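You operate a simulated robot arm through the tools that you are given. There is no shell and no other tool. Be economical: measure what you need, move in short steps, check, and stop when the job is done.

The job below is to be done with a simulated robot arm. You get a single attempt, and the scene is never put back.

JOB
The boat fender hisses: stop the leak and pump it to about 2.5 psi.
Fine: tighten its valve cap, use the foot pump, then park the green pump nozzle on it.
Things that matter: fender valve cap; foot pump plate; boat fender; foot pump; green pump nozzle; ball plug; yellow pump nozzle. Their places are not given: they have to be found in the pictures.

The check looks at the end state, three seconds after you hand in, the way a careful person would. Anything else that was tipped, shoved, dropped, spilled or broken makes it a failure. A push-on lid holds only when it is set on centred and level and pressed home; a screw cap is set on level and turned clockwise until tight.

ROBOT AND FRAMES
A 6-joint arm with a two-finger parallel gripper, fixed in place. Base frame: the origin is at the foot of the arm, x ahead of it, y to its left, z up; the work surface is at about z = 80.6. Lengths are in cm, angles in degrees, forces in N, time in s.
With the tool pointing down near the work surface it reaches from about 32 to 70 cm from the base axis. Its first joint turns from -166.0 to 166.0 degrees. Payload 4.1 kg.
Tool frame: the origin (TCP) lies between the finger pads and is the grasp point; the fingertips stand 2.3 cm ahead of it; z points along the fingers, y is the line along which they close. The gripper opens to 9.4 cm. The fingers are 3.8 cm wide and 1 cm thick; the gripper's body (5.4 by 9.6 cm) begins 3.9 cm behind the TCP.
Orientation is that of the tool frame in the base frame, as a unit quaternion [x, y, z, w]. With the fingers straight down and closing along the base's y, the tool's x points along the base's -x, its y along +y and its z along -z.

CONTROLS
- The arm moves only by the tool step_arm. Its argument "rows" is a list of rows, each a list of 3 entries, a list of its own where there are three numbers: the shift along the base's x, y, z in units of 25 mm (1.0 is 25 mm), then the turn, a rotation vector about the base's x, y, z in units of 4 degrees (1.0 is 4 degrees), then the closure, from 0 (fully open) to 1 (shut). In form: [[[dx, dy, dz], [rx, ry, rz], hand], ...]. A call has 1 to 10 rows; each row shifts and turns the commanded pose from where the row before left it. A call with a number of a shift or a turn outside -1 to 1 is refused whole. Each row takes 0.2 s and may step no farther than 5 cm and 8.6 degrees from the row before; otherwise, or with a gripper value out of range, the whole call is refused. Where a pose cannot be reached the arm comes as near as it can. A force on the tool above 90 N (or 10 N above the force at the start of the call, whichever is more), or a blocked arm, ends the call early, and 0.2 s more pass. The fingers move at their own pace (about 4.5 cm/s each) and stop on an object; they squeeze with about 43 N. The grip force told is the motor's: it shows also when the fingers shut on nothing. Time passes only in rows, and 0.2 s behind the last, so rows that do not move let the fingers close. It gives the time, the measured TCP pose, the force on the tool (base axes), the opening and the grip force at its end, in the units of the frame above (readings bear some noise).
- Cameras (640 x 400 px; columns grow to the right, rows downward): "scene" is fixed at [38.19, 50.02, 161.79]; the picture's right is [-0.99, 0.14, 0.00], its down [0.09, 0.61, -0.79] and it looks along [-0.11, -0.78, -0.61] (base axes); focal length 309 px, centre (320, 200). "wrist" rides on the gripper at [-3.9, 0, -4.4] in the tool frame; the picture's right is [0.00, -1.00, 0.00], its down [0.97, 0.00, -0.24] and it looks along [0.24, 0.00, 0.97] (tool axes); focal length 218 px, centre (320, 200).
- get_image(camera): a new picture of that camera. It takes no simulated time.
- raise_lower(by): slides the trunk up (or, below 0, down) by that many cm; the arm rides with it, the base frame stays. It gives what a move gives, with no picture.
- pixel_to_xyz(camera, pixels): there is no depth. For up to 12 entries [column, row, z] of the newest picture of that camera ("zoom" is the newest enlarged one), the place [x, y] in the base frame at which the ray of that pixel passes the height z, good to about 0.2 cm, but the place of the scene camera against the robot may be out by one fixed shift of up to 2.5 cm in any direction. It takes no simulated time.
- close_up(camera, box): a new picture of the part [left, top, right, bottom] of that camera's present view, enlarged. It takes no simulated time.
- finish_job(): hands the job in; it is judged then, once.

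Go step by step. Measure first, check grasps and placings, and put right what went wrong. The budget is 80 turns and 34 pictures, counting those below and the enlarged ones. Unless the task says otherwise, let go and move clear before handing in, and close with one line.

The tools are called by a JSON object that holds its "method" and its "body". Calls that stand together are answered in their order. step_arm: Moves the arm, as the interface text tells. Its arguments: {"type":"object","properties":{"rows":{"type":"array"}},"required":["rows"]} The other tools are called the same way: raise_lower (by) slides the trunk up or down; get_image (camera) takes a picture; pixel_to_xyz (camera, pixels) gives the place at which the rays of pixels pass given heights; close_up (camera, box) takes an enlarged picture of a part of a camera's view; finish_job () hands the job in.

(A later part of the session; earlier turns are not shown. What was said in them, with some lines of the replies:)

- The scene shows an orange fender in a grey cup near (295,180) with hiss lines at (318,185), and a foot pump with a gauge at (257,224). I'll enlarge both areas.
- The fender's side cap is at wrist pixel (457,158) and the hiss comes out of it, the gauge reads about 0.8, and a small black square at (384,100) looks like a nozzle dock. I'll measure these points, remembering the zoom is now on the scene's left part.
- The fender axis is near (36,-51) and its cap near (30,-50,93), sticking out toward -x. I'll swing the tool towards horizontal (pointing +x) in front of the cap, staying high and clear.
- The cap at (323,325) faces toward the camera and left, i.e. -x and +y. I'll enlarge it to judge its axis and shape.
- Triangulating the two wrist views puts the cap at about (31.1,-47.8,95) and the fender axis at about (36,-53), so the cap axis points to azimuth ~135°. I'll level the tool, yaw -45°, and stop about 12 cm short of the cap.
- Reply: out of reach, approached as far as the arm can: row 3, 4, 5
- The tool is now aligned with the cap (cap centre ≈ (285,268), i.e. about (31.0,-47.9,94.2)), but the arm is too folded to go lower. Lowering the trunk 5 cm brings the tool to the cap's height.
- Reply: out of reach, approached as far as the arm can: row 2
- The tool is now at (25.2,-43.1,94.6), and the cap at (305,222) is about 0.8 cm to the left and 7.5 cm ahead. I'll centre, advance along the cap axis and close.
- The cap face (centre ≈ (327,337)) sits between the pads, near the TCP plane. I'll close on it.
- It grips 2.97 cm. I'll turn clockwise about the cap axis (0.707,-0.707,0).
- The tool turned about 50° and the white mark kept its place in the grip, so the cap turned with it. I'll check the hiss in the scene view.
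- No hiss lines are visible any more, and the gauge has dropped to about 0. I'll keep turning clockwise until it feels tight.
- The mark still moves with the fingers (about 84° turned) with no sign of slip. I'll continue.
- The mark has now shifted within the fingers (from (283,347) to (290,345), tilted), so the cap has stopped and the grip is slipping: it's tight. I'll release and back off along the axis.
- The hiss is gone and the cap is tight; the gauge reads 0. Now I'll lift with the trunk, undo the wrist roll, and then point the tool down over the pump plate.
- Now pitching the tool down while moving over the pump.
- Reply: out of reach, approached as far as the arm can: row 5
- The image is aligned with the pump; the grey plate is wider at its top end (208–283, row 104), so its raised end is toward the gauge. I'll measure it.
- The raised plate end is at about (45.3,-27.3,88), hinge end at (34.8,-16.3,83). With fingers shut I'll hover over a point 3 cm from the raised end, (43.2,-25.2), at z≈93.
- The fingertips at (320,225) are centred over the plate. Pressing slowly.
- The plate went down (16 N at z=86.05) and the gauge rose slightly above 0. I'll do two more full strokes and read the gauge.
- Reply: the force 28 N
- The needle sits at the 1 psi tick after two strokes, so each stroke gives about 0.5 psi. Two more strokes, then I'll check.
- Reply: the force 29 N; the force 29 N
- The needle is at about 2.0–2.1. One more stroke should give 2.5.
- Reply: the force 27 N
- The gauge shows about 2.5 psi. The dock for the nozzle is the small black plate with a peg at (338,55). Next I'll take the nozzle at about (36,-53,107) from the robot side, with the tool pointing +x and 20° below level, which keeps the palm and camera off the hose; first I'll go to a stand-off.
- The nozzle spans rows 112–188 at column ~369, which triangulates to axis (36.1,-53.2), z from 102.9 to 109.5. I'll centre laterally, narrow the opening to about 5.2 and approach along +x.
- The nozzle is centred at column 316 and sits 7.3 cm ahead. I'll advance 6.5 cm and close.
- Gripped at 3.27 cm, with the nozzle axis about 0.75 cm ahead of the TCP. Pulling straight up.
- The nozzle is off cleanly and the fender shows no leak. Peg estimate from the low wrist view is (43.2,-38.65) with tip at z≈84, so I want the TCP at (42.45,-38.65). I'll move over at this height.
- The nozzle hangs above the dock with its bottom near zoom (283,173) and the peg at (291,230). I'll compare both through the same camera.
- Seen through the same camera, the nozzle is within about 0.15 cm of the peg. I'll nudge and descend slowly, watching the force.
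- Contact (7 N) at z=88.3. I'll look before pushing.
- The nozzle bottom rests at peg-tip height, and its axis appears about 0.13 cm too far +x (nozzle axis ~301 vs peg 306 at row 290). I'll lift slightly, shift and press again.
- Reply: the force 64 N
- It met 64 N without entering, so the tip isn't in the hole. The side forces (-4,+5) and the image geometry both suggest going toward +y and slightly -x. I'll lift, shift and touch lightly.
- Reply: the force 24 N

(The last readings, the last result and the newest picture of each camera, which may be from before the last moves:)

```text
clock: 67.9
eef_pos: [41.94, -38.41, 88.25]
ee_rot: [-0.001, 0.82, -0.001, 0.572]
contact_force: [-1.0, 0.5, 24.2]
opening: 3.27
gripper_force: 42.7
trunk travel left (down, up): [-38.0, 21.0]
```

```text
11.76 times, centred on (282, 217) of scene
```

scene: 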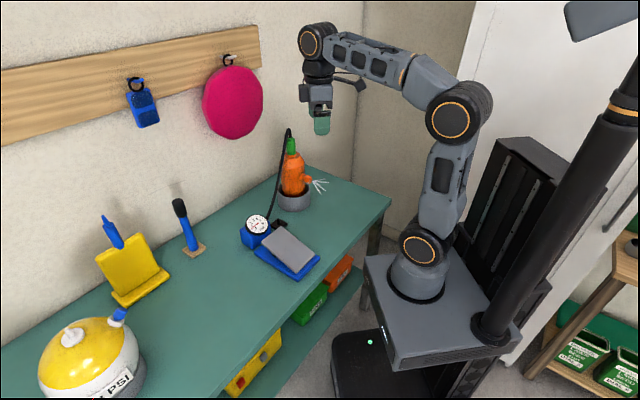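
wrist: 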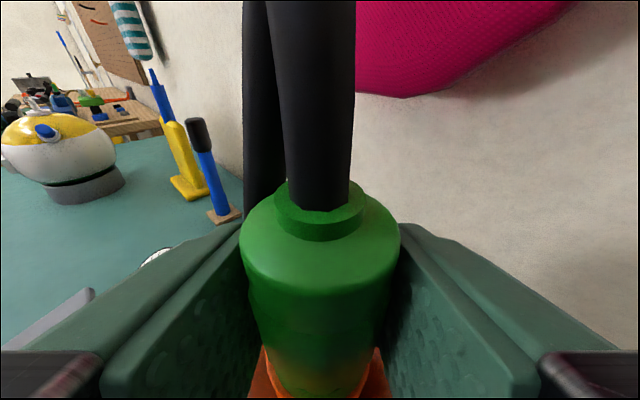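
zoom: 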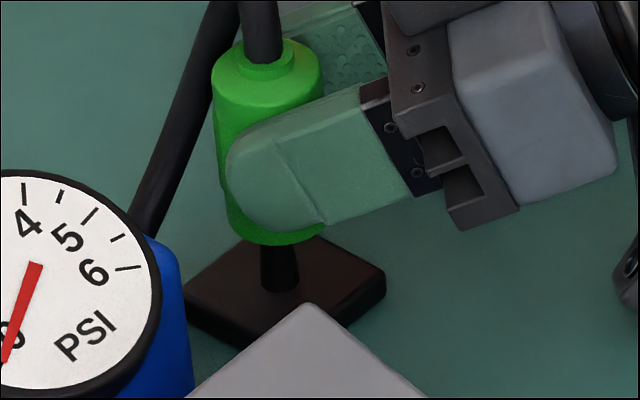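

Horizontally the nozzle axis (276→280) and peg (280) line up; only the depth (y) is uncertain, with the image suggesting up to 0.3 cm more +y. I'll slide +y in light contact and watch for a drop.

{"method": "step_arm", "body": {"rows": [[[0, 0, 0.04], [0, 0, 0], 1], [[0, 0.04, 0], [0, 0, 0], 1], [[0, 0.04, 0], [0, 0, 0], 1], [[0, 0, 0], [0, 0, 0], 1]]}}

{"method": "step_arm", "body": {"rows": [[[0, 0.04, 0], [0, 0, 0], 1], [[0, 0.04, 0], [0, 0, 0], 1], [[0, 0, 0], [0, 0, 0], 1]]}}

```text
clock: 68.9
eef_pos: [41.96, -38.09, 88.17]
ee_rot: [-0.001, 0.82, -0.001, 0.572]
contact_force: [-0.1, -15.0, 26.4]
opening: 3.28
gripper_force: 43.3
trunk travel left (down, up): [-38.0, 21.0]
```

```text
clock: 69.7
eef_pos: [42.03, -37.86, 88.17]
ee_rot: [-0.001, 0.82, 0.0, 0.572]
contact_force: [-1.3, -13.9, 26.9]
opening: 3.27
gripper_force: 43.2
trunk travel left (down, up): [-38.0, 21.0]
```

No drop while sliding, and the side force of 15 N was steady; I should check the dock hasn't moved. I'll lift slightly first so that the peg and nozzle bottom are both visible.

{"method": "step_arm", "body": {"rows": [[[0, 0, 0.4], [0, 0, 0], 1], [[0, 0, 0.4], [0, 0, 0], 1], [[0, 0, 0.4], [0, 0, 0], 1], [[0, 0, 0], [0, 0, 0], 1]]}}

{"method": "close_up", "body": {"camera": "scene", "box": [264, 200, 300, 234]}}

```text
clock: 70.7
eef_pos: [42.0, -37.89, 90.93]
ee_rot: [0.0, 0.821, 0.002, 0.571]
contact_force: [-0.1, 0.1, -0.3]
opening: 3.27
gripper_force: 42.5
trunk travel left (down, up): [-38.0, 21.0]
```

```text
11.76 times, centred on (282, 217) of scene
```

zoom: 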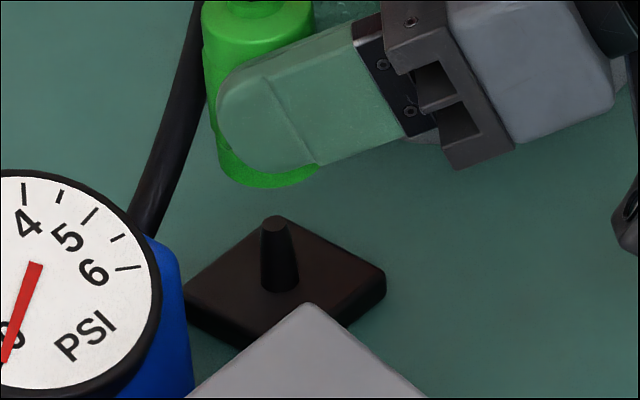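

The dock is unmoved and the tapered peg's tip is clear at (274,223). Projecting the nozzle bottom (centre ≈ (268,156)) down to contact height puts it at about row 217, so it needs about 0.3 cm more +y, while x is aligned. I'll shift and lower.

{"method": "step_arm", "body": {"rows": [[[0, 0.11, 0], [0, 0, 0], 1], [[0, 0, -0.5], [0, 0, 0], 1], [[0, 0, -0.4], [0, 0, 0], 1], [[0, 0, -0.2], [0, 0, 0], 1], [[0, 0, -0.1], [0, 0, 0], 1], [[0, 0, 0], [0, 0, 0], 1]]}}

```text
clock: 72.1
eef_pos: [42.03, -37.64, 88.25]
ee_rot: [0.0, 0.82, -0.001, 0.572]
contact_force: [3.5, -3.5, 14.4]
opening: 3.29
gripper_force: 43.3
trunk travel left (down, up): [-38.0, 21.0]
```

{"method": "step_arm", "body": {"rows": [[[0, 0, -0.1], [0, 0, 0], 1], [[0, 0, 0], [0, 0, 0], 1]]}}

```text
clock: 72.7
eef_pos: [41.98, -37.49, 88.29]
ee_rot: [-0.002, 0.819, -0.003, 0.573]
contact_force: [4.9, -3.5, 48.6]
opening: 3.26
gripper_force: 43.3
trunk travel left (down, up): [-38.0, 21.0]
```

Still a solid stop at 88.25, and the estimates of the peg's y disagree. I'll locate the peg by touch: step toward -y with light probes at z≈88 until the nozzle no longer lands on it.

{"method": "step_arm", "body": {"rows": [[[0, 0, 0.4], [0, 0, 0], 1], [[0, -0.36, 0], [0, 0, 0], 1], [[0, -0.36, 0], [0, 0, 0], 1], [[0, 0, -0.28], [0, 0, 0], 1], [[0, 0, 0], [0, 0, 0], 1]]}}

{"method": "step_arm", "body": {"rows": [[[0, 0, 0.28], [0, 0, 0], 1], [[0, -0.16, 0], [0, 0, 0], 1], [[0, 0, -0.28], [0, 0, 0], 1], [[0, 0, 0], [0, 0, 0], 1]]}}

{"method": "step_arm", "body": {"rows": [[[0, 0, 0.28], [0, 0, 0], 1], [[0, -0.16, 0], [0, 0, 0], 1], [[0, 0, -0.28], [0, 0, 0], 1], [[0, 0, 0], [0, 0, 0], 1]]}}

{"method": "step_arm", "body": {"rows": [[[0, 0, 0.28], [0, 0, 0], 1], [[0, -0.16, 0], [0, 0, 0], 1], [[0, 0, -0.28], [0, 0, 0], 1], [[0, 0, 0], [0, 0, 0], 1]]}}

```text
clock: 73.9
eef_pos: [41.92, -39.34, 88.17]
ee_rot: [0.0, 0.82, 0.0, 0.572]
contact_force: [-2.3, 2.5, 13.4]
opening: 3.3
gripper_force: 43.3
trunk travel left (down, up): [-38.0, 21.0]
```

```text
clock: 74.9
eef_pos: [42.01, -39.84, 88.15]
ee_rot: [-0.001, 0.82, 0.0, 0.573]
contact_force: [-1.5, 0.5, 11.3]
opening: 3.26
gripper_force: 43.0
trunk travel left (down, up): [-38.0, 21.0]
```

```text
clock: 75.9
eef_pos: [41.93, -40.35, 88.11]
ee_rot: [-0.001, 0.82, 0.0, 0.572]
contact_force: [-0.3, 0.5, 9.4]
opening: 3.29
gripper_force: 43.4
trunk travel left (down, up): [-38.0, 21.0]
```

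```text
clock: 76.9
eef_pos: [41.98, -40.58, 88.22]
ee_rot: [-0.001, 0.821, 0.0, 0.571]
contact_force: [-1.0, 3.7, 14.6]
opening: 3.31
gripper_force: 42.8
trunk travel left (down, up): [-38.0, 21.0]
```

Contact persists even 2 cm away from the peg, so it isn't the peg: the small box hanging below the gripper must be touching the table. I need a steeper grip, so I'll put the nozzle back on the fender and regrip it about 35° below level and higher up. First up and back.

{"method": "raise_lower", "body": {"by": 20}}

{"method": "step_arm", "body": {"rows": [[[0, 0, 0.8], [0, 0, 0], 1], [[0, 0, 0.8], [0, 0, 0], 1], [[-0.5, -0.9, 0], [0, 0, 0], 1], [[-0.5, -0.9, 0], [0, 0, 0], 1], [[-0.5, -0.9, 0], [0, 0, 0], 1], [[-0.5, -0.9, 0], [0, 0, 0], 1], [[-0.5, -0.9, 0], [0, 0, 0], 1], [[-0.2, -0.5, 0], [0, 0, 0], 1], [[0, 0, 0], [0, 0, 0], 1]]}}

```text
clock: 79.1
eef_pos: [41.9, -40.69, 107.98]
ee_rot: [-0.001, 0.82, 0.002, 0.572]
contact_force: [0.4, -1.0, -1.9]
opening: 3.29
gripper_force: 43.3
trunk travel left (down, up): [-58.0, 1.0]
```

```text
clock: 81.1
eef_pos: [35.02, -53.18, 112.11]
ee_rot: [0.0, 0.821, 0.001, 0.57]
contact_force: [-0.6, -0.2, -0.6]
opening: 3.27
gripper_force: 42.8
trunk travel left (down, up): [-58.0, 1.0]
```

The pose matches the lifted one above the fender. Lowering the nozzle back onto its stem.

{"method": "step_arm", "body": {"rows": [[[-0.03, 0.03, -0.5], [0, 0, 0], 1], [[0, 0, -0.4], [0, 0, 0], 1], [[0, 0, -0.4], [0, 0, 0], 1], [[0, 0, -0.3], [0, 0, 0], 1], [[0, 0, -0.2], [0, 0, 0], 1], [[0, 0, 0], [0, 0, 0], 1]]}}

```text
clock: 82.5
eef_pos: [35.21, -53.13, 107.47]
ee_rot: [0.0, 0.821, 0.002, 0.571]
contact_force: [0.3, 0.2, -0.2]
opening: 3.27
gripper_force: 43.2
trunk travel left (down, up): [-58.0, 1.0]
```

{"method": "step_arm", "body": {"rows": [[[0, 0, -0.1], [0, 0, 0], 1], [[0, 0, -0.08], [0, 0, 0], 1], [[0, 0, 0], [0, 0, 0], 1]]}}

```text
clock: 83.3
eef_pos: [35.18, -53.09, 107.06]
ee_rot: [-0.001, 0.82, 0.001, 0.572]
contact_force: [-0.1, -0.7, -0.4]
opening: 3.26
gripper_force: 43.1
trunk travel left (down, up): [-58.0, 1.0]
```

{"method": "step_arm", "body": {"rows": [[[0, 0, -0.06], [0, 0, 0], 1], [[0, 0, 0], [0, 0, 0], 1]]}}

```text
clock: 83.9
eef_pos: [35.12, -53.12, 107.04]
ee_rot: [-0.001, 0.821, 0.001, 0.571]
contact_force: [0.6, -0.8, 3.2]
opening: 3.29
gripper_force: 42.6
trunk travel left (down, up): [-58.0, 1.0]
```

It's seated (3 N at z=107.04). I'll release, back off, pitch 15° steeper, rise 1 cm and re-approach to just short of the nozzle's axis.

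{"method": "step_arm", "body": {"rows": [[[0, 0, 0.04], [0, 0, 0], 0.45], [[0, 0, 0], [0, 0, 0], 0.45], [[0, 0, 0], [0, 0, 0], 0.45], [[-0.6, 0, 0], [0, 0, 0], 0.45], [[-0.6, 0, 0], [0, 0, 0], 0.45], [[-0.6, 0, 0.1], [0, 0, 0], 0.45], [[-0.6, 0, 0.1], [0, 1, 0], 0.45], [[0, 0, 0.1], [0, 1, 0], 0.45], [[0, 0, 0.1], [0, 1, 0], 0.45], [[0, 0, 0], [0, 0.75, 0], 0.45]]}}

{"method": "get_image", "body": {"camera": "wrist"}}

```text
clock: 86.1
eef_pos: [29.15, -53.02, 108.14]
ee_rot: [0.0, 0.889, 0.001, 0.459]
contact_force: [-0.2, -0.5, -0.6]
opening: 5.17
gripper_force: 0.0
trunk travel left (down, up): [-58.0, 1.0]
```

```text
1 pictures are left
```

wrist: 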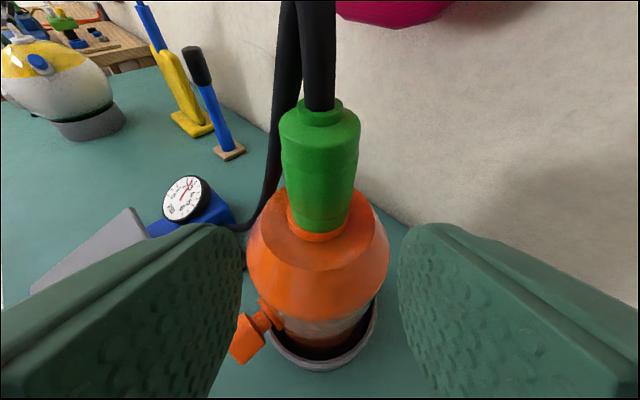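

The nozzle is back on the fender, centred at column 320. I'll advance 5.75 cm, grip it at z≈108, then lift it straight off.

{"method": "step_arm", "body": {"rows": [[[0.5, 0, 0], [0, 0, 0], 0.45], [[0.5, -0.02, 0], [0, 0, 0], 0.45], [[0.5, 0, 0], [0, 0, 0], 0.45], [[0.5, 0, 0], [0, 0, 0], 0.45], [[0.3, 0, 0], [0, 0, 0], 0.45], [[0, 0, 0], [0, 0, 0], 1], [[0, 0, 0], [0, 0, 0], 1], [[0, 0, 0], [0, 0, 0], 1]]}}

{"method": "step_arm", "body": {"rows": [[[0, 0, 0], [0, 0, 0], 1]]}}

```text
clock: 87.9
eef_pos: [34.83, -53.12, 108.02]
ee_rot: [0.001, 0.888, 0.001, 0.46]
contact_force: [-0.2, 0.1, -0.1]
opening: 3.3
gripper_force: 43.1
trunk travel left (down, up): [-58.0, 1.0]
```

```text
clock: 88.3
eef_pos: [34.91, -53.06, 107.91]
ee_rot: [0.0, 0.888, 0.001, 0.46]
contact_force: [0.8, 0.5, 1.0]
opening: 3.29
gripper_force: 42.9
trunk travel left (down, up): [-58.0, 1.0]
```

Gripped. Lifting and moving above the dock (target TCP (41.8,-38.55)).

{"method": "step_arm", "body": {"rows": [[[0, 0, 0.4], [0, 0, 0], 1], [[0, 0, 0.7], [0, 0, 0], 1], [[0, 0, 0.8], [0, 0, 0], 1], [[0.4, 0.84, 0], [0, 0, 0], 1], [[0.4, 0.84, 0], [0, 0, 0], 1], [[0.4, 0.84, 0], [0, 0, 0], 1], [[0.4, 0.84, 0], [0, 0, 0], 1], [[0.4, 0.84, 0], [0, 0, 0], 1], [[0.4, 0.84, 0], [0, 0, 0], 1], [[0.37, 0.78, 0], [0, 0, 0], 1]]}}

{"method": "raise_lower", "body": {"by": -22}}

{"method": "step_arm", "body": {"rows": [[[0, 0, 0], [0, 0, 0], 1]]}}

```text
clock: 90.5
eef_pos: [41.76, -38.51, 112.77]
ee_rot: [0.0, 0.888, 0.001, 0.46]
contact_force: [-0.2, -0.2, -0.3]
opening: 3.28
gripper_force: 43.3
trunk travel left (down, up): [-58.0, 1.0]
```

```text
clock: 92.8
eef_pos: [41.76, -38.5, 90.84]
ee_rot: [0.0, 0.888, 0.001, 0.459]
contact_force: [1.0, 0.1, -0.2]
opening: 3.25
gripper_force: 43.1
trunk travel left (down, up): [-36.0, 23.0]
```

```text
clock: 93.2
eef_pos: [41.69, -38.61, 90.81]
ee_rot: [0.001, 0.888, 0.0, 0.459]
contact_force: [0.3, -0.1, 0.1]
opening: 3.29
gripper_force: 42.9
trunk travel left (down, up): [-36.0, 23.0]
```

Now hovering with the nozzle bottom about 2 cm above the peg tip. Descending gently.

{"method": "step_arm", "body": {"rows": [[[0.02, 0, -0.3], [0, 0, 0], 1], [[0, 0, -0.3], [0, 0, 0], 1], [[0, 0, -0.2], [0, 0, 0], 1], [[0, 0, 0], [0, 0, 0], 1]]}}

{"method": "step_arm", "body": {"rows": [[[0, 0, -0.1], [0, 0, 0], 1], [[0, 0, -0.1], [0, 0, 0], 1], [[0, 0, 0], [0, 0, 0], 1]]}}

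```text
clock: 94.2
eef_pos: [41.74, -38.62, 88.75]
ee_rot: [0.0, 0.888, 0.001, 0.459]
contact_force: [0.4, 0.4, -0.8]
opening: 3.29
gripper_force: 42.9
trunk travel left (down, up): [-36.0, 23.0]
```

```text
clock: 95.0
eef_pos: [41.74, -38.58, 88.31]
ee_rot: [0.0, 0.888, 0.001, 0.459]
contact_force: [-0.6, 0.0, 0.1]
opening: 3.27
gripper_force: 43.1
trunk travel left (down, up): [-36.0, 23.0]
```

{"method": "step_arm", "body": {"rows": [[[0, 0, -0.1], [0, 0, 0], 1], [[0, 0, -0.1], [0, 0, 0], 1], [[0, 0, 0], [0, 0, 0], 1]]}}

```text
clock: 95.8
eef_pos: [41.75, -38.61, 87.86]
ee_rot: [0.0, 0.889, 0.001, 0.459]
contact_force: [0.0, 0.4, -0.1]
opening: 3.28
gripper_force: 43.1
trunk travel left (down, up): [-36.0, 23.0]
```

{"method": "step_arm", "body": {"rows": [[[0, 0, -0.1], [0, 0, 0], 1], [[0, 0, -0.1], [0, 0, 0], 1], [[0, 0, 0], [0, 0, 0], 1]]}}

{"method": "step_arm", "body": {"rows": [[[0, 0, -0.08], [0, 0, 0], 1], [[0, 0, -0.08], [0, 0, 0], 1], [[0, 0, 0], [0, 0, 0], 1]]}}

```text
clock: 96.6
eef_pos: [41.8, -38.68, 87.34]
ee_rot: [0.0, 0.888, 0.001, 0.459]
contact_force: [5.1, -9.7, 2.8]
opening: 3.29
gripper_force: 43.2
trunk travel left (down, up): [-36.0, 23.0]
```

```text
clock: 97.4
eef_pos: [41.87, -38.77, 86.91]
ee_rot: [0.0, 0.889, 0.001, 0.458]
contact_force: [6.1, -12.3, 3.2]
opening: 3.25
gripper_force: 43.4
trunk travel left (down, up): [-36.0, 23.0]
```

The peg is inside the nozzle: side forces (+6,-12) guide it while the vertical force is small. I'll comply by shifting (+0.1,-0.2) and continue down.

{"method": "step_arm", "body": {"rows": [[[0.04, -0.08, 0], [0, 0, 0], 1], [[0, 0, 0], [0, 0, 0], 1]]}}

{"method": "step_arm", "body": {"rows": [[[0, 0, -0.08], [0, 0, 0], 1], [[0, 0, -0.08], [0, 0, 0], 1], [[0, 0, 0], [0, 0, 0], 1]]}}

```text
clock: 98.0
eef_pos: [41.82, -38.65, 86.77]
ee_rot: [-0.001, 0.889, 0.002, 0.459]
contact_force: [0.6, 0.3, -0.9]
opening: 3.28
gripper_force: 43.4
trunk travel left (down, up): [-36.0, 23.0]
```

```text
clock: 98.8
eef_pos: [41.92, -38.84, 86.48]
ee_rot: [0.0, 0.888, 0.001, 0.459]
contact_force: [0.1, 0.0, -0.6]
opening: 3.25
gripper_force: 43.0
trunk travel left (down, up): [-36.0, 23.0]
```

Forces are now near zero; I'll keep pressing down to the seat.

{"method": "step_arm", "body": {"rows": [[[0, 0, -0.08], [0, 0, 0], 1], [[0, 0, -0.08], [0, 0, 0], 1], [[0, 0, 0], [0, 0, 0], 1]]}}

{"method": "step_arm", "body": {"rows": [[[0, 0, -0.08], [0, 0, 0], 1], [[0, 0, -0.04], [0, 0, 0], 1], [[0, 0, 0], [0, 0, 0], 1]]}}

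```text
clock: 99.6
eef_pos: [41.91, -38.75, 86.16]
ee_rot: [0.0, 0.889, 0.001, 0.459]
contact_force: [0.7, 0.3, -1.0]
opening: 3.26
gripper_force: 43.1
trunk travel left (down, up): [-36.0, 23.0]
```

```text
clock: 100.4
eef_pos: [41.85, -38.93, 85.98]
ee_rot: [0.0, 0.888, 0.001, 0.459]
contact_force: [-1.1, 1.2, 7.9]
opening: 3.26
gripper_force: 43.3
trunk travel left (down, up): [-36.0, 23.0]
```

It bottomed at z=86.0, as predicted. A firm press, then release.

{"method": "step_arm", "body": {"rows": [[[0, 0, -0.1], [0, 0, 0], 1], [[0, 0, 0], [0, 0, 0], 1]]}}

{"method": "step_arm", "body": {"rows": [[[0, 0, 0.12], [0, 0, 0], 1], [[0, 0, 0], [0, 0, 0], 0.5], [[0, 0, 0], [0, 0, 0], 0.5], [[0, 0, 0], [0, 0, 0], 0.5], [[0, 0, 0], [0, 0, 0], 0.5]]}}

```text
clock: 101.0
eef_pos: [41.85, -38.84, 85.83]
ee_rot: [-0.001, 0.887, -0.001, 0.461]
contact_force: [4.0, -0.8, 25.1]
opening: 3.26
gripper_force: 42.6
trunk travel left (down, up): [-36.0, 23.0]
```

```text
clock: 102.2
eef_pos: [41.9, -38.79, 85.79]
ee_rot: [-0.001, 0.889, 0.002, 0.459]
contact_force: [-0.2, 0.7, -0.3]
opening: 4.71
gripper_force: 0.1
trunk travel left (down, up): [-36.0, 23.0]
```

Released. Backing away from the nozzle, slightly upward.

{"method": "step_arm", "body": {"rows": [[[-0.3, 0, 0.05], [0, 0, 0], 0.5], [[-0.4, 0, 0.1], [0, 0, 0], 0.5], [[-0.5, 0, 0.1], [0, 0, 0], 0.5], [[-0.5, 0, 0.2], [0, 0, 0], 0.5], [[-0.5, 0, 0.3], [0, 0, 0], 0.5], [[-0.3, 0, 0.5], [0, 0, 0], 0.5], [[0, 0, 0.5], [0, 0, 0], 0.5], [[0, 0, 0], [0, 0, 0], 0.5]]}}

{"method": "raise_lower", "body": {"by": 12}}

{"method": "close_up", "body": {"camera": "scene", "box": [220, 130, 350, 270]}}

```text
clock: 104.0
eef_pos: [35.67, -38.92, 90.28]
ee_rot: [0.0, 0.888, 0.001, 0.459]
contact_force: [0.8, 0.1, -0.5]
opening: 4.71
gripper_force: 0.1
trunk travel left (down, up): [-36.0, 23.0]
```

```text
clock: 105.5
eef_pos: [35.74, -39.01, 102.25]
ee_rot: [0.0, 0.888, 0.002, 0.459]
contact_force: [0.2, -0.1, -0.6]
opening: 4.69
gripper_force: 0.1
trunk travel left (down, up): [-48.0, 11.0]
```

```text
2.86 times, centred on (285, 200) of scene
```

zoom: 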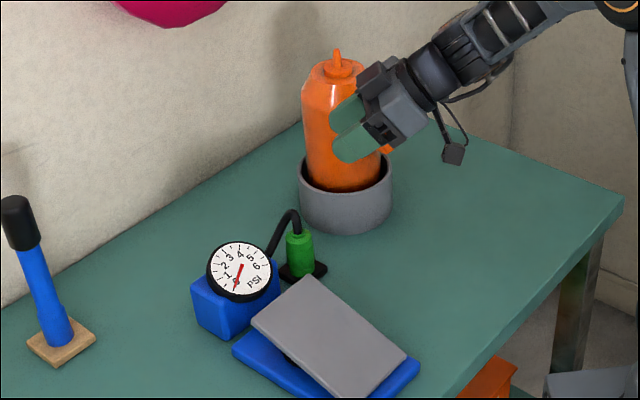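

The last picture shows the nozzle upright on its dock at (300,255), the fender upright with no hiss lines, and the arm clear, so I'm handing in.

{"method": "finish_job", "body": {}}

```text
The job is handed in.
```

The fender's valve cap is tight and the hiss has stopped, I pumped it to about 2.5 psi, and the green nozzle is parked on the peg beside the foot pump. The 2.5 psi was read on the pump gauge while the nozzle was connected; I then took the nozzle off, refitted it once for a better grip and took it off again, without another pressure reading.
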